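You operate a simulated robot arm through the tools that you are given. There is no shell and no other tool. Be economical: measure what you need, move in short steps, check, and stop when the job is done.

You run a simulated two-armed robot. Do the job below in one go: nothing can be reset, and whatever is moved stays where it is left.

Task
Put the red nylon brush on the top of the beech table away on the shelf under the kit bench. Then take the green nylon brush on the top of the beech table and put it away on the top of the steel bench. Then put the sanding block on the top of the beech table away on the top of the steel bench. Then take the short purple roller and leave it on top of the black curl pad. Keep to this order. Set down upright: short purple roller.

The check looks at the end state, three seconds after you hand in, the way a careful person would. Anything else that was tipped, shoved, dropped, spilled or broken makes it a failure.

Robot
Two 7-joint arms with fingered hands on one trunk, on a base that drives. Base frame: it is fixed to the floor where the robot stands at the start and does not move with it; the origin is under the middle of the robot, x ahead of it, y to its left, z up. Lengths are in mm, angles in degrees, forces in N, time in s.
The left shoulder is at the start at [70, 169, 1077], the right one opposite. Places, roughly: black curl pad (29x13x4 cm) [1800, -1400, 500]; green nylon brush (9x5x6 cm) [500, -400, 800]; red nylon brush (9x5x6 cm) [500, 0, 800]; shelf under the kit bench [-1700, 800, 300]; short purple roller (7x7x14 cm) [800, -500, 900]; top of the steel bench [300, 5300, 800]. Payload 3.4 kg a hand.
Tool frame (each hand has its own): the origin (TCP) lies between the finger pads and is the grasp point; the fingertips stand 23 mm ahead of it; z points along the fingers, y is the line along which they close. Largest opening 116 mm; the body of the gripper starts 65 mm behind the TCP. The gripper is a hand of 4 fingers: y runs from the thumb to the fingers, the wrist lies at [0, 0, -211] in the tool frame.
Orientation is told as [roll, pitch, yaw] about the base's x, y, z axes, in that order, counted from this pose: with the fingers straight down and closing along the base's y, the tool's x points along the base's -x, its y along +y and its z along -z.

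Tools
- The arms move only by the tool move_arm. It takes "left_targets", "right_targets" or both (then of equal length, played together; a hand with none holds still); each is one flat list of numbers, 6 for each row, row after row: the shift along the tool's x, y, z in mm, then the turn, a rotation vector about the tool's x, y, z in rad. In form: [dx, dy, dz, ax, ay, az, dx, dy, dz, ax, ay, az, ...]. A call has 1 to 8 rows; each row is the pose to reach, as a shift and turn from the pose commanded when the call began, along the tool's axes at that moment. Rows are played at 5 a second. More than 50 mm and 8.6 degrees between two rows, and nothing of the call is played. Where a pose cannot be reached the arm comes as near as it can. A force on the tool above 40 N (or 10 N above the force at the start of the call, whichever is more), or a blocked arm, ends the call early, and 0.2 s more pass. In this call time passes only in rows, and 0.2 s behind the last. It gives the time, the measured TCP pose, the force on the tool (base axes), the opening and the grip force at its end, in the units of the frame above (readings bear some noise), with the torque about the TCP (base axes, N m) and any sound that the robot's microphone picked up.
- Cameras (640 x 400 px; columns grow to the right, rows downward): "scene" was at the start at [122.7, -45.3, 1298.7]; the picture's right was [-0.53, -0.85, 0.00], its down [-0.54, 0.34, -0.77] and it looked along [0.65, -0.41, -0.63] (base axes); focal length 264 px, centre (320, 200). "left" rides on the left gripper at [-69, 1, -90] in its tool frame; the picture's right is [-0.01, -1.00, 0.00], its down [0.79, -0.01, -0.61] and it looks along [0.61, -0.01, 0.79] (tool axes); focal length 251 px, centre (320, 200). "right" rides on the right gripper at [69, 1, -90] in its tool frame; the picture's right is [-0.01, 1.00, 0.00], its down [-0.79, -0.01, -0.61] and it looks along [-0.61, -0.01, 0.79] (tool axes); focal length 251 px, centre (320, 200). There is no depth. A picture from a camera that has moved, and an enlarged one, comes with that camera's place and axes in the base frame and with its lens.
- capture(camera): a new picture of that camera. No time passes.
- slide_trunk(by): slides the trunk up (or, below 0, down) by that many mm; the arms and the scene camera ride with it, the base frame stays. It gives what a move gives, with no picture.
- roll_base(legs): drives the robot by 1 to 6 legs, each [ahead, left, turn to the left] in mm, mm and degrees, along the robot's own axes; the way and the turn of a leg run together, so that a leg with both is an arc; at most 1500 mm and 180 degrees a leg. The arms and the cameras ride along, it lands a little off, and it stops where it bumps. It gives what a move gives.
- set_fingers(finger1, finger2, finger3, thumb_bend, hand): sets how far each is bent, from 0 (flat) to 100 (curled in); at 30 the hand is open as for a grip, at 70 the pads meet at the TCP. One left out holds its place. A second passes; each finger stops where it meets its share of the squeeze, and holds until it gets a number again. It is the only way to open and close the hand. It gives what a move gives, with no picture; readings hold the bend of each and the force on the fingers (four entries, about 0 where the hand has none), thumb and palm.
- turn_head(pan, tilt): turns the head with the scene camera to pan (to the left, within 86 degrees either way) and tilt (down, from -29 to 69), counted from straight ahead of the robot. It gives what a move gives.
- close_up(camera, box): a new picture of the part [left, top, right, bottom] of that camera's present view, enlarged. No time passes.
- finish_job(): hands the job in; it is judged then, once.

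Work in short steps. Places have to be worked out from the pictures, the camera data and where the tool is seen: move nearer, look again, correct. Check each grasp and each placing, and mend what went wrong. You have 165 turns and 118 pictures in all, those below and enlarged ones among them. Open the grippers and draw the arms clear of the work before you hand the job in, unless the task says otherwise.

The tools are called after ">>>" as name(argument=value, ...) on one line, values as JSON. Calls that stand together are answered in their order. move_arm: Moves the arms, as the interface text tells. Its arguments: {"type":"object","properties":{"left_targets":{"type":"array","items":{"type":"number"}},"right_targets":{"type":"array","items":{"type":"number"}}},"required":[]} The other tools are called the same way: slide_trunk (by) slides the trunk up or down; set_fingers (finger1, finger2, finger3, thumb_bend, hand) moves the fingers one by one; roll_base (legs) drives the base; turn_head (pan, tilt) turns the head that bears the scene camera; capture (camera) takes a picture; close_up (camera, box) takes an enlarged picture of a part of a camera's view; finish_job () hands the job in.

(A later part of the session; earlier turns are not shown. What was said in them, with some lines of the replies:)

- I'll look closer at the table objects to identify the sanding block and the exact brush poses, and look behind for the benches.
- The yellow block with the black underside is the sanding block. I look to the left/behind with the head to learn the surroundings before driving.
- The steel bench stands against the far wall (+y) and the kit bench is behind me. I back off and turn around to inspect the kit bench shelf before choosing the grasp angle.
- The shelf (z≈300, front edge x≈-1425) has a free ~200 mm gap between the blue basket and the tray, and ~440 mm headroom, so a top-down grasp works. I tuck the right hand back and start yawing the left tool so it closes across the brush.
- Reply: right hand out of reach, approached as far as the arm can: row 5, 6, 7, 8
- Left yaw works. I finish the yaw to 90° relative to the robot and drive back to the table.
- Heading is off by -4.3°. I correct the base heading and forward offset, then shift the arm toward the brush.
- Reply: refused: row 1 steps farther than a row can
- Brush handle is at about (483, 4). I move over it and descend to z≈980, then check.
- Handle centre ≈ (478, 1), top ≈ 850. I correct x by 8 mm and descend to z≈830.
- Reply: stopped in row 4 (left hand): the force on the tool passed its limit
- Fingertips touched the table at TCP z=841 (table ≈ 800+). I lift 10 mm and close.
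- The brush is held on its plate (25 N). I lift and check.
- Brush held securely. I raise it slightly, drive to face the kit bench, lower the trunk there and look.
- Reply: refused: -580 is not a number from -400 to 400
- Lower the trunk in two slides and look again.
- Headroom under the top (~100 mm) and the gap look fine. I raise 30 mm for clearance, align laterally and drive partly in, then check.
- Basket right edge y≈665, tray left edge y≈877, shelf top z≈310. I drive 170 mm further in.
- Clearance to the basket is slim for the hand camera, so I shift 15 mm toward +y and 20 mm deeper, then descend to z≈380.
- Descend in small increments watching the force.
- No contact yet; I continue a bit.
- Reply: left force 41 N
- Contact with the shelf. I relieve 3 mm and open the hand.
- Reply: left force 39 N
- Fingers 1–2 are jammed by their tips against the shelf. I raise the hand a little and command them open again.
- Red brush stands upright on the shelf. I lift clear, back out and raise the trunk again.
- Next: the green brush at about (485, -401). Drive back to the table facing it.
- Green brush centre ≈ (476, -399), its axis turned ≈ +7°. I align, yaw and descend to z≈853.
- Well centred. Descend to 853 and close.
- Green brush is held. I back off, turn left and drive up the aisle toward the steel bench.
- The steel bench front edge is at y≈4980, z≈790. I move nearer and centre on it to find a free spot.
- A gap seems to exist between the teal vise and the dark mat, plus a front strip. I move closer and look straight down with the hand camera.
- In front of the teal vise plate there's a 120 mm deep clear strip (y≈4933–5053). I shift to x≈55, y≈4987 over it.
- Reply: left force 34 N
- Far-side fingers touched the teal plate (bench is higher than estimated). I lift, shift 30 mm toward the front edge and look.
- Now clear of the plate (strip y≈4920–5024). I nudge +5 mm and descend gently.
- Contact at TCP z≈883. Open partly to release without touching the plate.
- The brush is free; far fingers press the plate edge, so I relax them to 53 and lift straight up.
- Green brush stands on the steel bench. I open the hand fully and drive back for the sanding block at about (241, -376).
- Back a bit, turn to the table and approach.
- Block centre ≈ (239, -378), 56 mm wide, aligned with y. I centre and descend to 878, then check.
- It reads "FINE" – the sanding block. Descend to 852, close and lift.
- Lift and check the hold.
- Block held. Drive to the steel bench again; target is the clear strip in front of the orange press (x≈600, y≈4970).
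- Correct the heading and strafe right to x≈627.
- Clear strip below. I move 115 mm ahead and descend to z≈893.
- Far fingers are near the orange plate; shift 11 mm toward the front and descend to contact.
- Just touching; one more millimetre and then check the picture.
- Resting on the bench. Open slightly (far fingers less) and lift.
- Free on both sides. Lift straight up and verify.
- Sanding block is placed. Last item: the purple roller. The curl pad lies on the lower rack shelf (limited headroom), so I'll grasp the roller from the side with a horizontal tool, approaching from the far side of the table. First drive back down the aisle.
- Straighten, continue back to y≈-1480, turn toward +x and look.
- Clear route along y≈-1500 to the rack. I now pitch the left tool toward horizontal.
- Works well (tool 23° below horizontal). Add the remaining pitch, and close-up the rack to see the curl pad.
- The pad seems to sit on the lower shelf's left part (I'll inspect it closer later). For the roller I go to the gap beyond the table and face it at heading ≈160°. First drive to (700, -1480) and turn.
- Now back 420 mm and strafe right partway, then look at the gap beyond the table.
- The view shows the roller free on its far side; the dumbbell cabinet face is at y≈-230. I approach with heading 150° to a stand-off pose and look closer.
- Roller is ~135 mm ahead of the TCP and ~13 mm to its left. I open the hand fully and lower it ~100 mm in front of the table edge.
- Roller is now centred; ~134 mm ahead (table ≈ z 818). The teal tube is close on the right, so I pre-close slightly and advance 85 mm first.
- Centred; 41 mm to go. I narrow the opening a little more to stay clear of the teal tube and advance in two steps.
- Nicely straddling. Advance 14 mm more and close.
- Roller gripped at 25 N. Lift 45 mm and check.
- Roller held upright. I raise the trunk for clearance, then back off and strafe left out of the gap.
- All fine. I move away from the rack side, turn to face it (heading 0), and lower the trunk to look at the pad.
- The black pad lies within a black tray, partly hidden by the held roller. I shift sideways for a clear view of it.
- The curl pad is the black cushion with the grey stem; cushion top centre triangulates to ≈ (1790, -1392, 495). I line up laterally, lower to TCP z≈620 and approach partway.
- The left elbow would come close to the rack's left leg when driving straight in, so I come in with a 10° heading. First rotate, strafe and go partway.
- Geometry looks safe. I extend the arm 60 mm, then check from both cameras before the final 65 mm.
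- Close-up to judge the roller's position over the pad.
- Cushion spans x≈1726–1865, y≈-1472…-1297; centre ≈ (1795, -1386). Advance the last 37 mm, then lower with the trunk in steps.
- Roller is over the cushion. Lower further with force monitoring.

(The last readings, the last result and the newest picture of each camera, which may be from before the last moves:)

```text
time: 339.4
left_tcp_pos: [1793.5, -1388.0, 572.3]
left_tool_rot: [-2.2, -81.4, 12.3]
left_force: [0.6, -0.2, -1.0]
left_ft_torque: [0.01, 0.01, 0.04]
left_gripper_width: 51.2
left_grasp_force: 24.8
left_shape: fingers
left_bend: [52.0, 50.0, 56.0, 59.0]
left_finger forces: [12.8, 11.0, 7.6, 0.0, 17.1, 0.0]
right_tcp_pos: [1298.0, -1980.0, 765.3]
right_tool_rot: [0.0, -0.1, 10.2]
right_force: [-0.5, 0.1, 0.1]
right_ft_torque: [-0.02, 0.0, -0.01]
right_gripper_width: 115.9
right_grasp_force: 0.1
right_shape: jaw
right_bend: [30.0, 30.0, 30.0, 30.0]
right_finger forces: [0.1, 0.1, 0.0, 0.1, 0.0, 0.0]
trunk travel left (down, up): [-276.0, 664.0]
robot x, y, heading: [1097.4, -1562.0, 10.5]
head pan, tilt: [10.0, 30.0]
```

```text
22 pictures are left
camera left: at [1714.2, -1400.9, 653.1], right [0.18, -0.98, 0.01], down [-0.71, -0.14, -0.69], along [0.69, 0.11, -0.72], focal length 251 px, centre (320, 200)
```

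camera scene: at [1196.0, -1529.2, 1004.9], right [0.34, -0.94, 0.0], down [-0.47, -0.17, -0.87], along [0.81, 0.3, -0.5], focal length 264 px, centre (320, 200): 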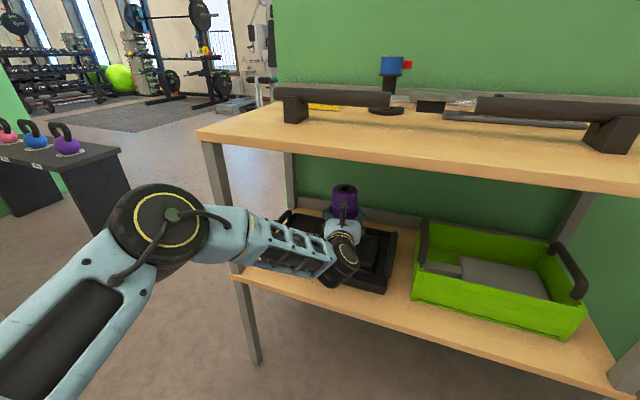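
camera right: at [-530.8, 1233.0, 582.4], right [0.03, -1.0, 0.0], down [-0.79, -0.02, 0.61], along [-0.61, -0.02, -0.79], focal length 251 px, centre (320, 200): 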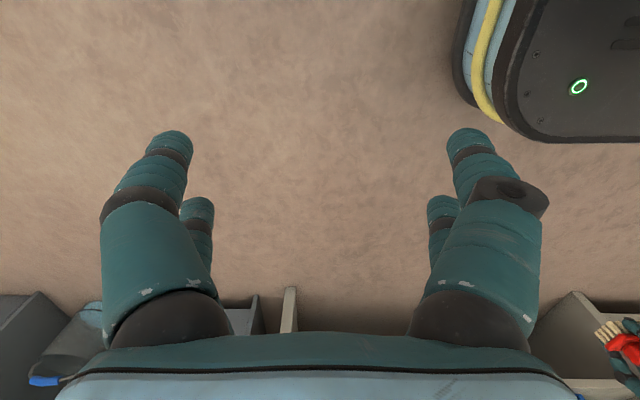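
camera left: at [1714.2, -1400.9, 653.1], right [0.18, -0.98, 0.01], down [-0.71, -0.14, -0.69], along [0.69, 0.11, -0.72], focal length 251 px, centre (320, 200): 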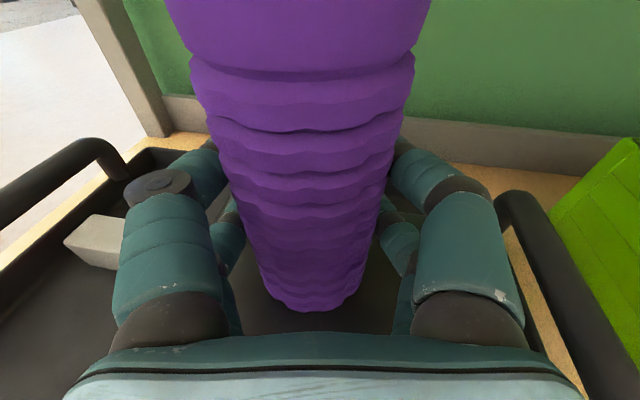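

No contact yet; continue in small steps.

>>> move_arm(left_targets=[4, 0, 0.6, 0, 0, 0, 8, 0, 1.2, 0, 0, 0])

>>> close_up(camera="scene", box=[260, 170, 420, 300])

```text
time: 340.0
left_tcp_pos: [1793.5, -1388.3, 570.7]
left_tool_rot: [-1.8, -81.9, 12.2]
left_force: [5.2, -0.4, 21.1]
left_ft_torque: [0.55, 0.1, -0.12]
left_gripper_width: 51.3
left_grasp_force: 25.0
left_shape: fingers
left_bend: [52.0, 50.0, 57.0, 59.0]
left_finger forces: [12.9, 11.5, 7.2, 0.0, 18.0, 0.1]
right_tcp_pos: [1296.5, -1980.9, 764.8]
right_tool_rot: [0.0, -0.3, 10.1]
right_force: [-0.2, -0.3, 0.8]
right_ft_torque: [0.0, -0.01, 0.02]
right_gripper_width: 116.0
right_grasp_force: 0.1
right_shape: jaw
right_bend: [30.0, 30.0, 30.0, 30.0]
right_finger forces: [0.0, 0.0, 0.1, 0.1, 0.1, 0.0]
trunk travel left (down, up): [-276.0, 664.0]
robot x, y, heading: [1099.0, -1562.5, 10.2]
head pan, tilt: [10.0, 30.0]
```

```text
3.08 times, centred on (340, 235) of scene
camera zoom: at [1229.3, -1523.7, 1005.9], right [0.34, -0.94, 0.0], down [-0.47, -0.17, -0.87], along [0.81, 0.3, -0.5], focal length 812 px, centre (258, 92)
```

zoom: 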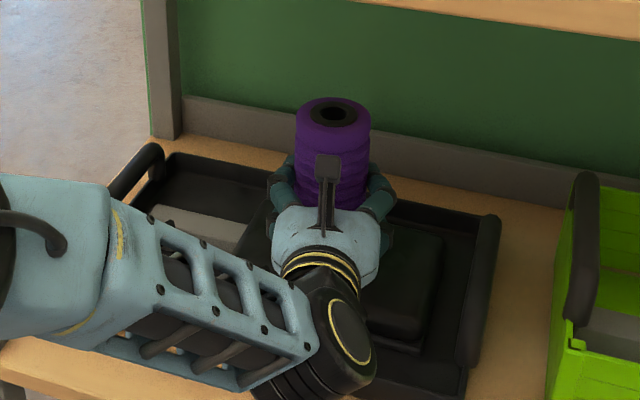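

Contact with the pad (21 N). I relieve most of the force and look before releasing.

>>> move_arm(left_targets=[-1.5, 0, 0, 0, 0, 0])

>>> set_fingers(hand="left", finger1=47, finger2=47, finger3=50, thumb_bend=50)

>>> capture(camera="left")

```text
time: 340.4
left_tcp_pos: [1791.7, -1388.2, 571.3]
left_tool_rot: [-2.0, -81.8, 12.3]
left_force: [8.2, 2.8, 25.7]
left_ft_torque: [0.63, 0.05, -0.2]
left_gripper_width: 51.3
left_grasp_force: 24.8
left_shape: fingers
left_bend: [52.0, 50.0, 57.0, 59.0]
left_finger forces: [13.4, 11.7, 7.3, 0.0, 17.7, 0.0]
right_tcp_pos: [1295.6, -1979.6, 765.3]
right_tool_rot: [-0.1, -0.3, 10.1]
right_force: [0.3, 0.9, -0.1]
right_ft_torque: [-0.03, 0.03, -0.03]
right_gripper_width: 115.9
right_grasp_force: 0.1
right_shape: jaw
right_bend: [30.0, 30.0, 30.0, 30.0]
right_finger forces: [0.1, 0.0, 0.0, 0.0, 0.1, 0.0]
trunk travel left (down, up): [-276.0, 664.0]
robot x, y, heading: [1099.6, -1563.7, 10.2]
head pan, tilt: [10.0, 30.0]
```

```text
time: 341.4
left_tcp_pos: [1792.4, -1388.4, 565.8]
left_tool_rot: [-2.3, -81.3, 12.3]
left_force: [-0.5, 1.2, -0.4]
left_ft_torque: [-0.01, 0.01, 0.04]
left_gripper_width: 63.2
left_grasp_force: 0.3
left_shape: fingers
left_bend: [47.0, 47.0, 50.0, 50.0]
left_finger forces: [0.2, 0.3, 0.0, 0.1, 0.1, 0.1]
right_tcp_pos: [1299.1, -1979.7, 766.0]
right_tool_rot: [0.0, -0.1, 10.1]
right_force: [0.4, -0.1, 0.4]
right_ft_torque: [0.02, 0.01, -0.02]
right_gripper_width: 115.9
right_grasp_force: 0.1
right_shape: jaw
right_bend: [30.0, 30.0, 30.0, 30.0]
right_finger forces: [0.1, 0.0, 0.0, 0.0, 0.0, 0.0]
trunk travel left (down, up): [-276.0, 664.0]
robot x, y, heading: [1094.3, -1563.8, 10.1]
head pan, tilt: [10.0, 30.0]
```

```text
20 pictures are left
camera left: at [1714.3, -1402.4, 646.4], right [0.18, -0.98, 0.01], down [-0.71, -0.14, -0.69], along [0.69, 0.11, -0.72], focal length 251 px, centre (320, 200)
```

left: 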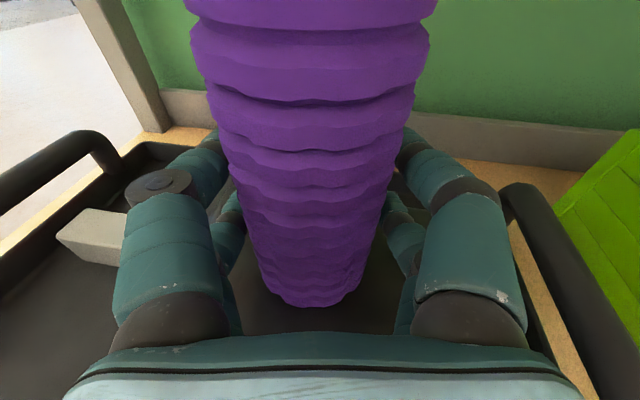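

Released, forces are zero. Open wider and check it stands.

>>> set_fingers(hand="left", finger1=37, finger2=37, finger3=37, thumb_bend=37)

>>> capture(camera="left")

>>> close_up(camera="scene", box=[260, 170, 420, 300])

```text
time: 342.4
left_tcp_pos: [1792.0, -1389.1, 565.4]
left_tool_rot: [-2.0, -81.4, 12.4]
left_force: [0.0, -0.5, 0.1]
left_ft_torque: [0.03, -0.01, 0.02]
left_gripper_width: 96.3
left_grasp_force: 0.1
left_shape: fingers
left_bend: [37.0, 37.0, 37.0, 37.0]
left_finger forces: [0.1, 0.0, 0.0, 0.1, 0.1, 0.1]
right_tcp_pos: [1298.5, -1978.9, 765.2]
right_tool_rot: [0.0, -0.1, 10.1]
right_force: [-0.6, -0.2, -0.4]
right_ft_torque: [-0.04, 0.0, 0.03]
right_gripper_width: 116.0
right_grasp_force: 0.0
right_shape: jaw
right_bend: [30.0, 30.0, 30.0, 30.0]
right_finger forces: [0.0, 0.0, 0.0, 0.1, 0.0, 0.1]
trunk travel left (down, up): [-276.0, 664.0]
robot x, y, heading: [1098.2, -1561.3, 10.2]
head pan, tilt: [10.0, 30.0]
```

```text
19 pictures are left
camera left: at [1714.3, -1402.4, 646.7], right [0.18, -0.98, 0.01], down [-0.71, -0.14, -0.69], along [0.69, 0.11, -0.72], focal length 251 px, centre (320, 200)
```

left: 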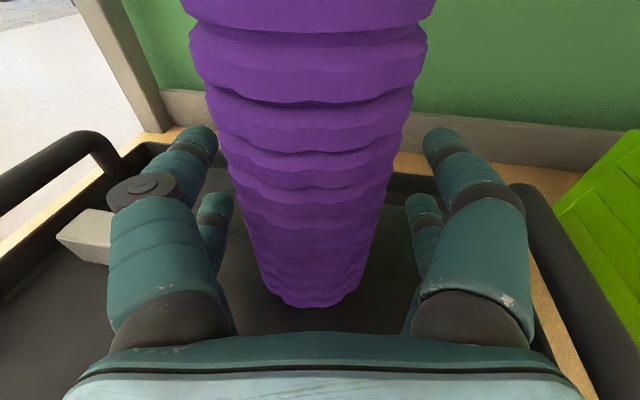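

```text
3.08 times, centred on (340, 235) of scene
camera zoom: at [1232.0, -1522.8, 1005.1], right [0.34, -0.94, 0.0], down [-0.47, -0.17, -0.87], along [0.81, 0.3, -0.5], focal length 812 px, centre (258, 92)
```

zoom: 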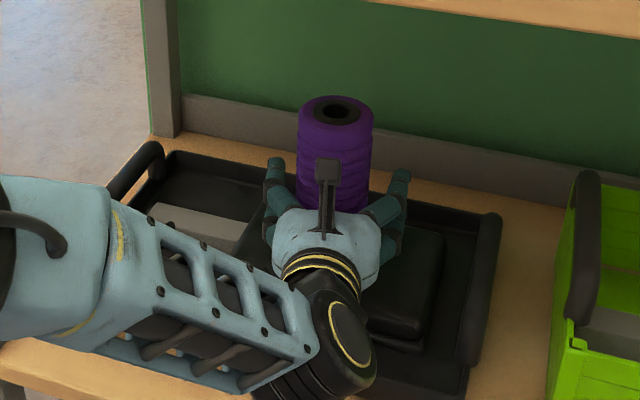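

It stands by itself. Withdraw the hand straight back with the arm.

>>> move_arm(left_targets=[3, 0, -25, 0, 0, 0, 6, 0, -50, 0, 0, 0, 8, 0, -80, 0, 0, 0, 8, 0, -115, 0, 0, 0])

>>> close_up(camera="scene", box=[260, 170, 420, 300])

```text
time: 343.4
left_tcp_pos: [1679.9, -1408.9, 576.8]
left_tool_rot: [-2.3, -81.5, 12.6]
left_force: [0.3, -0.7, 0.3]
left_ft_torque: [0.03, -0.04, -0.02]
left_gripper_width: 96.5
left_grasp_force: 0.1
left_shape: fingers
left_bend: [37.0, 37.0, 37.0, 37.0]
left_finger forces: [0.0, 0.1, 0.0, 0.0, 0.0, 0.0]
right_tcp_pos: [1297.6, -1979.5, 764.8]
right_tool_rot: [0.0, -0.1, 10.2]
right_force: [0.6, -0.4, -0.2]
right_ft_torque: [-0.02, 0.0, 0.01]
right_gripper_width: 116.0
right_grasp_force: 0.1
right_shape: jaw
right_bend: [30.0, 30.0, 30.0, 30.0]
right_finger forces: [0.1, 0.0, 0.1, 0.1, 0.0, 0.0]
trunk travel left (down, up): [-276.0, 664.0]
robot x, y, heading: [1097.6, -1563.7, 10.3]
head pan, tilt: [10.0, 30.0]
```

```text
3.08 times, centred on (340, 235) of scene
camera zoom: at [1231.7, -1522.7, 1005.1], right [0.34, -0.94, 0.0], down [-0.47, -0.17, -0.87], along [0.81, 0.3, -0.5], focal length 812 px, centre (258, 92)
```

zoom: 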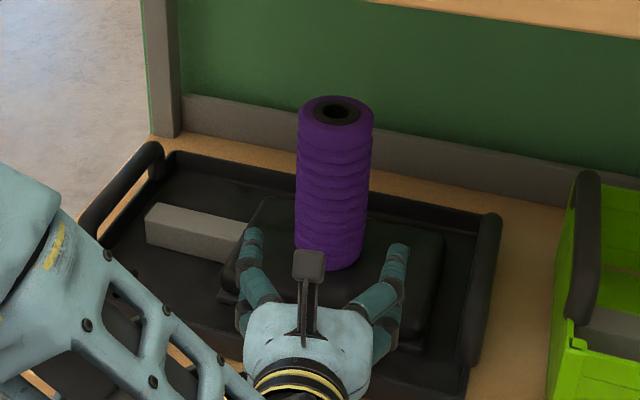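

Roller stands upright on the cushion. I back the base away, open the hand and take a final look.

>>> roll_base(legs=[[-350, 0, 0]])

>>> set_fingers(hand="left", finger1=30, finger2=30, finger3=30, thumb_bend=30)

>>> capture(camera="scene")

>>> close_up(camera="scene", box=[240, 130, 460, 270])

```text
time: 345.6
left_tcp_pos: [1336.7, -1469.1, 576.3]
left_tool_rot: [-2.2, -81.4, 12.6]
left_force: [-0.7, -0.1, 0.6]
left_ft_torque: [-0.06, 0.03, -0.01]
left_gripper_width: 96.4
left_grasp_force: 0.1
left_shape: fingers
left_bend: [37.0, 37.0, 37.0, 37.0]
left_finger forces: [0.1, 0.0, 0.0, 0.1, 0.0, 0.0]
right_tcp_pos: [957.0, -2041.3, 765.9]
right_tool_rot: [0.0, -0.2, 10.3]
right_force: [0.0, 0.5, 0.3]
right_ft_torque: [0.02, -0.03, -0.02]
right_gripper_width: 115.9
right_grasp_force: 0.1
right_shape: jaw
right_bend: [30.0, 30.0, 30.0, 30.0]
right_finger forces: [0.0, 0.0, 0.0, 0.0, 0.0, 0.0]
trunk travel left (down, up): [-276.0, 664.0]
robot x, y, heading: [757.2, -1624.6, 10.5]
head pan, tilt: [10.0, 30.0]
```

```text
time: 346.6
left_tcp_pos: [1337.3, -1469.0, 576.7]
left_tool_rot: [-2.3, -81.3, 12.5]
left_force: [-0.4, -0.5, 0.2]
left_ft_torque: [-0.03, -0.03, -0.03]
left_gripper_width: 116.9
left_grasp_force: 0.0
left_shape: fingers
left_bend: [30.0, 30.0, 30.0, 30.0]
left_finger forces: [0.0, 0.1, 0.0, 0.0, 0.1, 0.1]
right_tcp_pos: [957.1, -2039.7, 765.0]
right_tool_rot: [0.0, -0.2, 10.3]
right_force: [-0.1, 0.0, -0.1]
right_ft_torque: [-0.02, 0.05, -0.01]
right_gripper_width: 115.9
right_grasp_force: 0.1
right_shape: jaw
right_bend: [30.0, 30.0, 30.0, 30.0]
right_finger forces: [0.1, 0.1, 0.0, 0.0, 0.0, 0.0]
trunk travel left (down, up): [-276.0, 664.0]
robot x, y, heading: [756.1, -1623.8, 10.6]
head pan, tilt: [10.0, 30.0]
```

```text
16 pictures are left
camera scene: at [888.5, -1584.4, 1005.1], right [0.35, -0.94, 0.0], down [-0.47, -0.17, -0.87], along [0.81, 0.3, -0.5], focal length 264 px, centre (320, 200)
```

scene: 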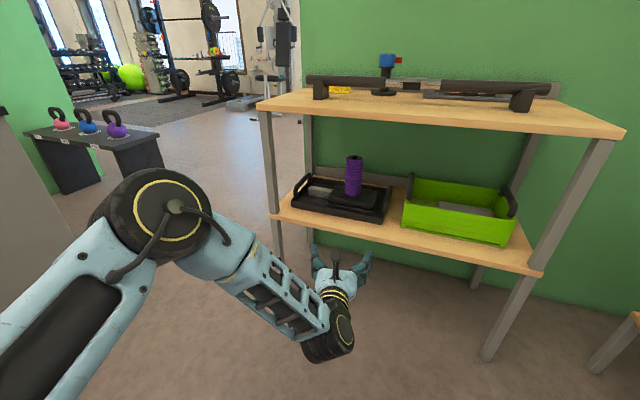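

```text
2.86 times, centred on (350, 200) of scene
camera zoom: at [888.5, -1584.4, 1005.1], right [0.35, -0.94, 0.0], down [-0.47, -0.17, -0.87], along [0.81, 0.3, -0.5], focal length 754 px, centre (234, 200)
```

zoom: 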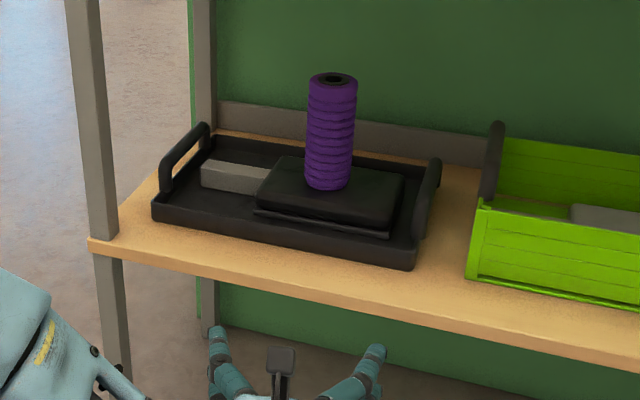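

Everything is in place, both hands are open and clear of the work; I hand in.

>>> finish_job()

```text
The job is handed in.
```

All four items were moved in the order you gave, and I've handed the job in:
- **Red nylon brush:** on the shelf under the kit bench.
- **Green nylon brush:** on top of the steel bench.
- **Sanding block:** on top of the steel bench.
- **Short purple roller:** upright on the black curl pad.
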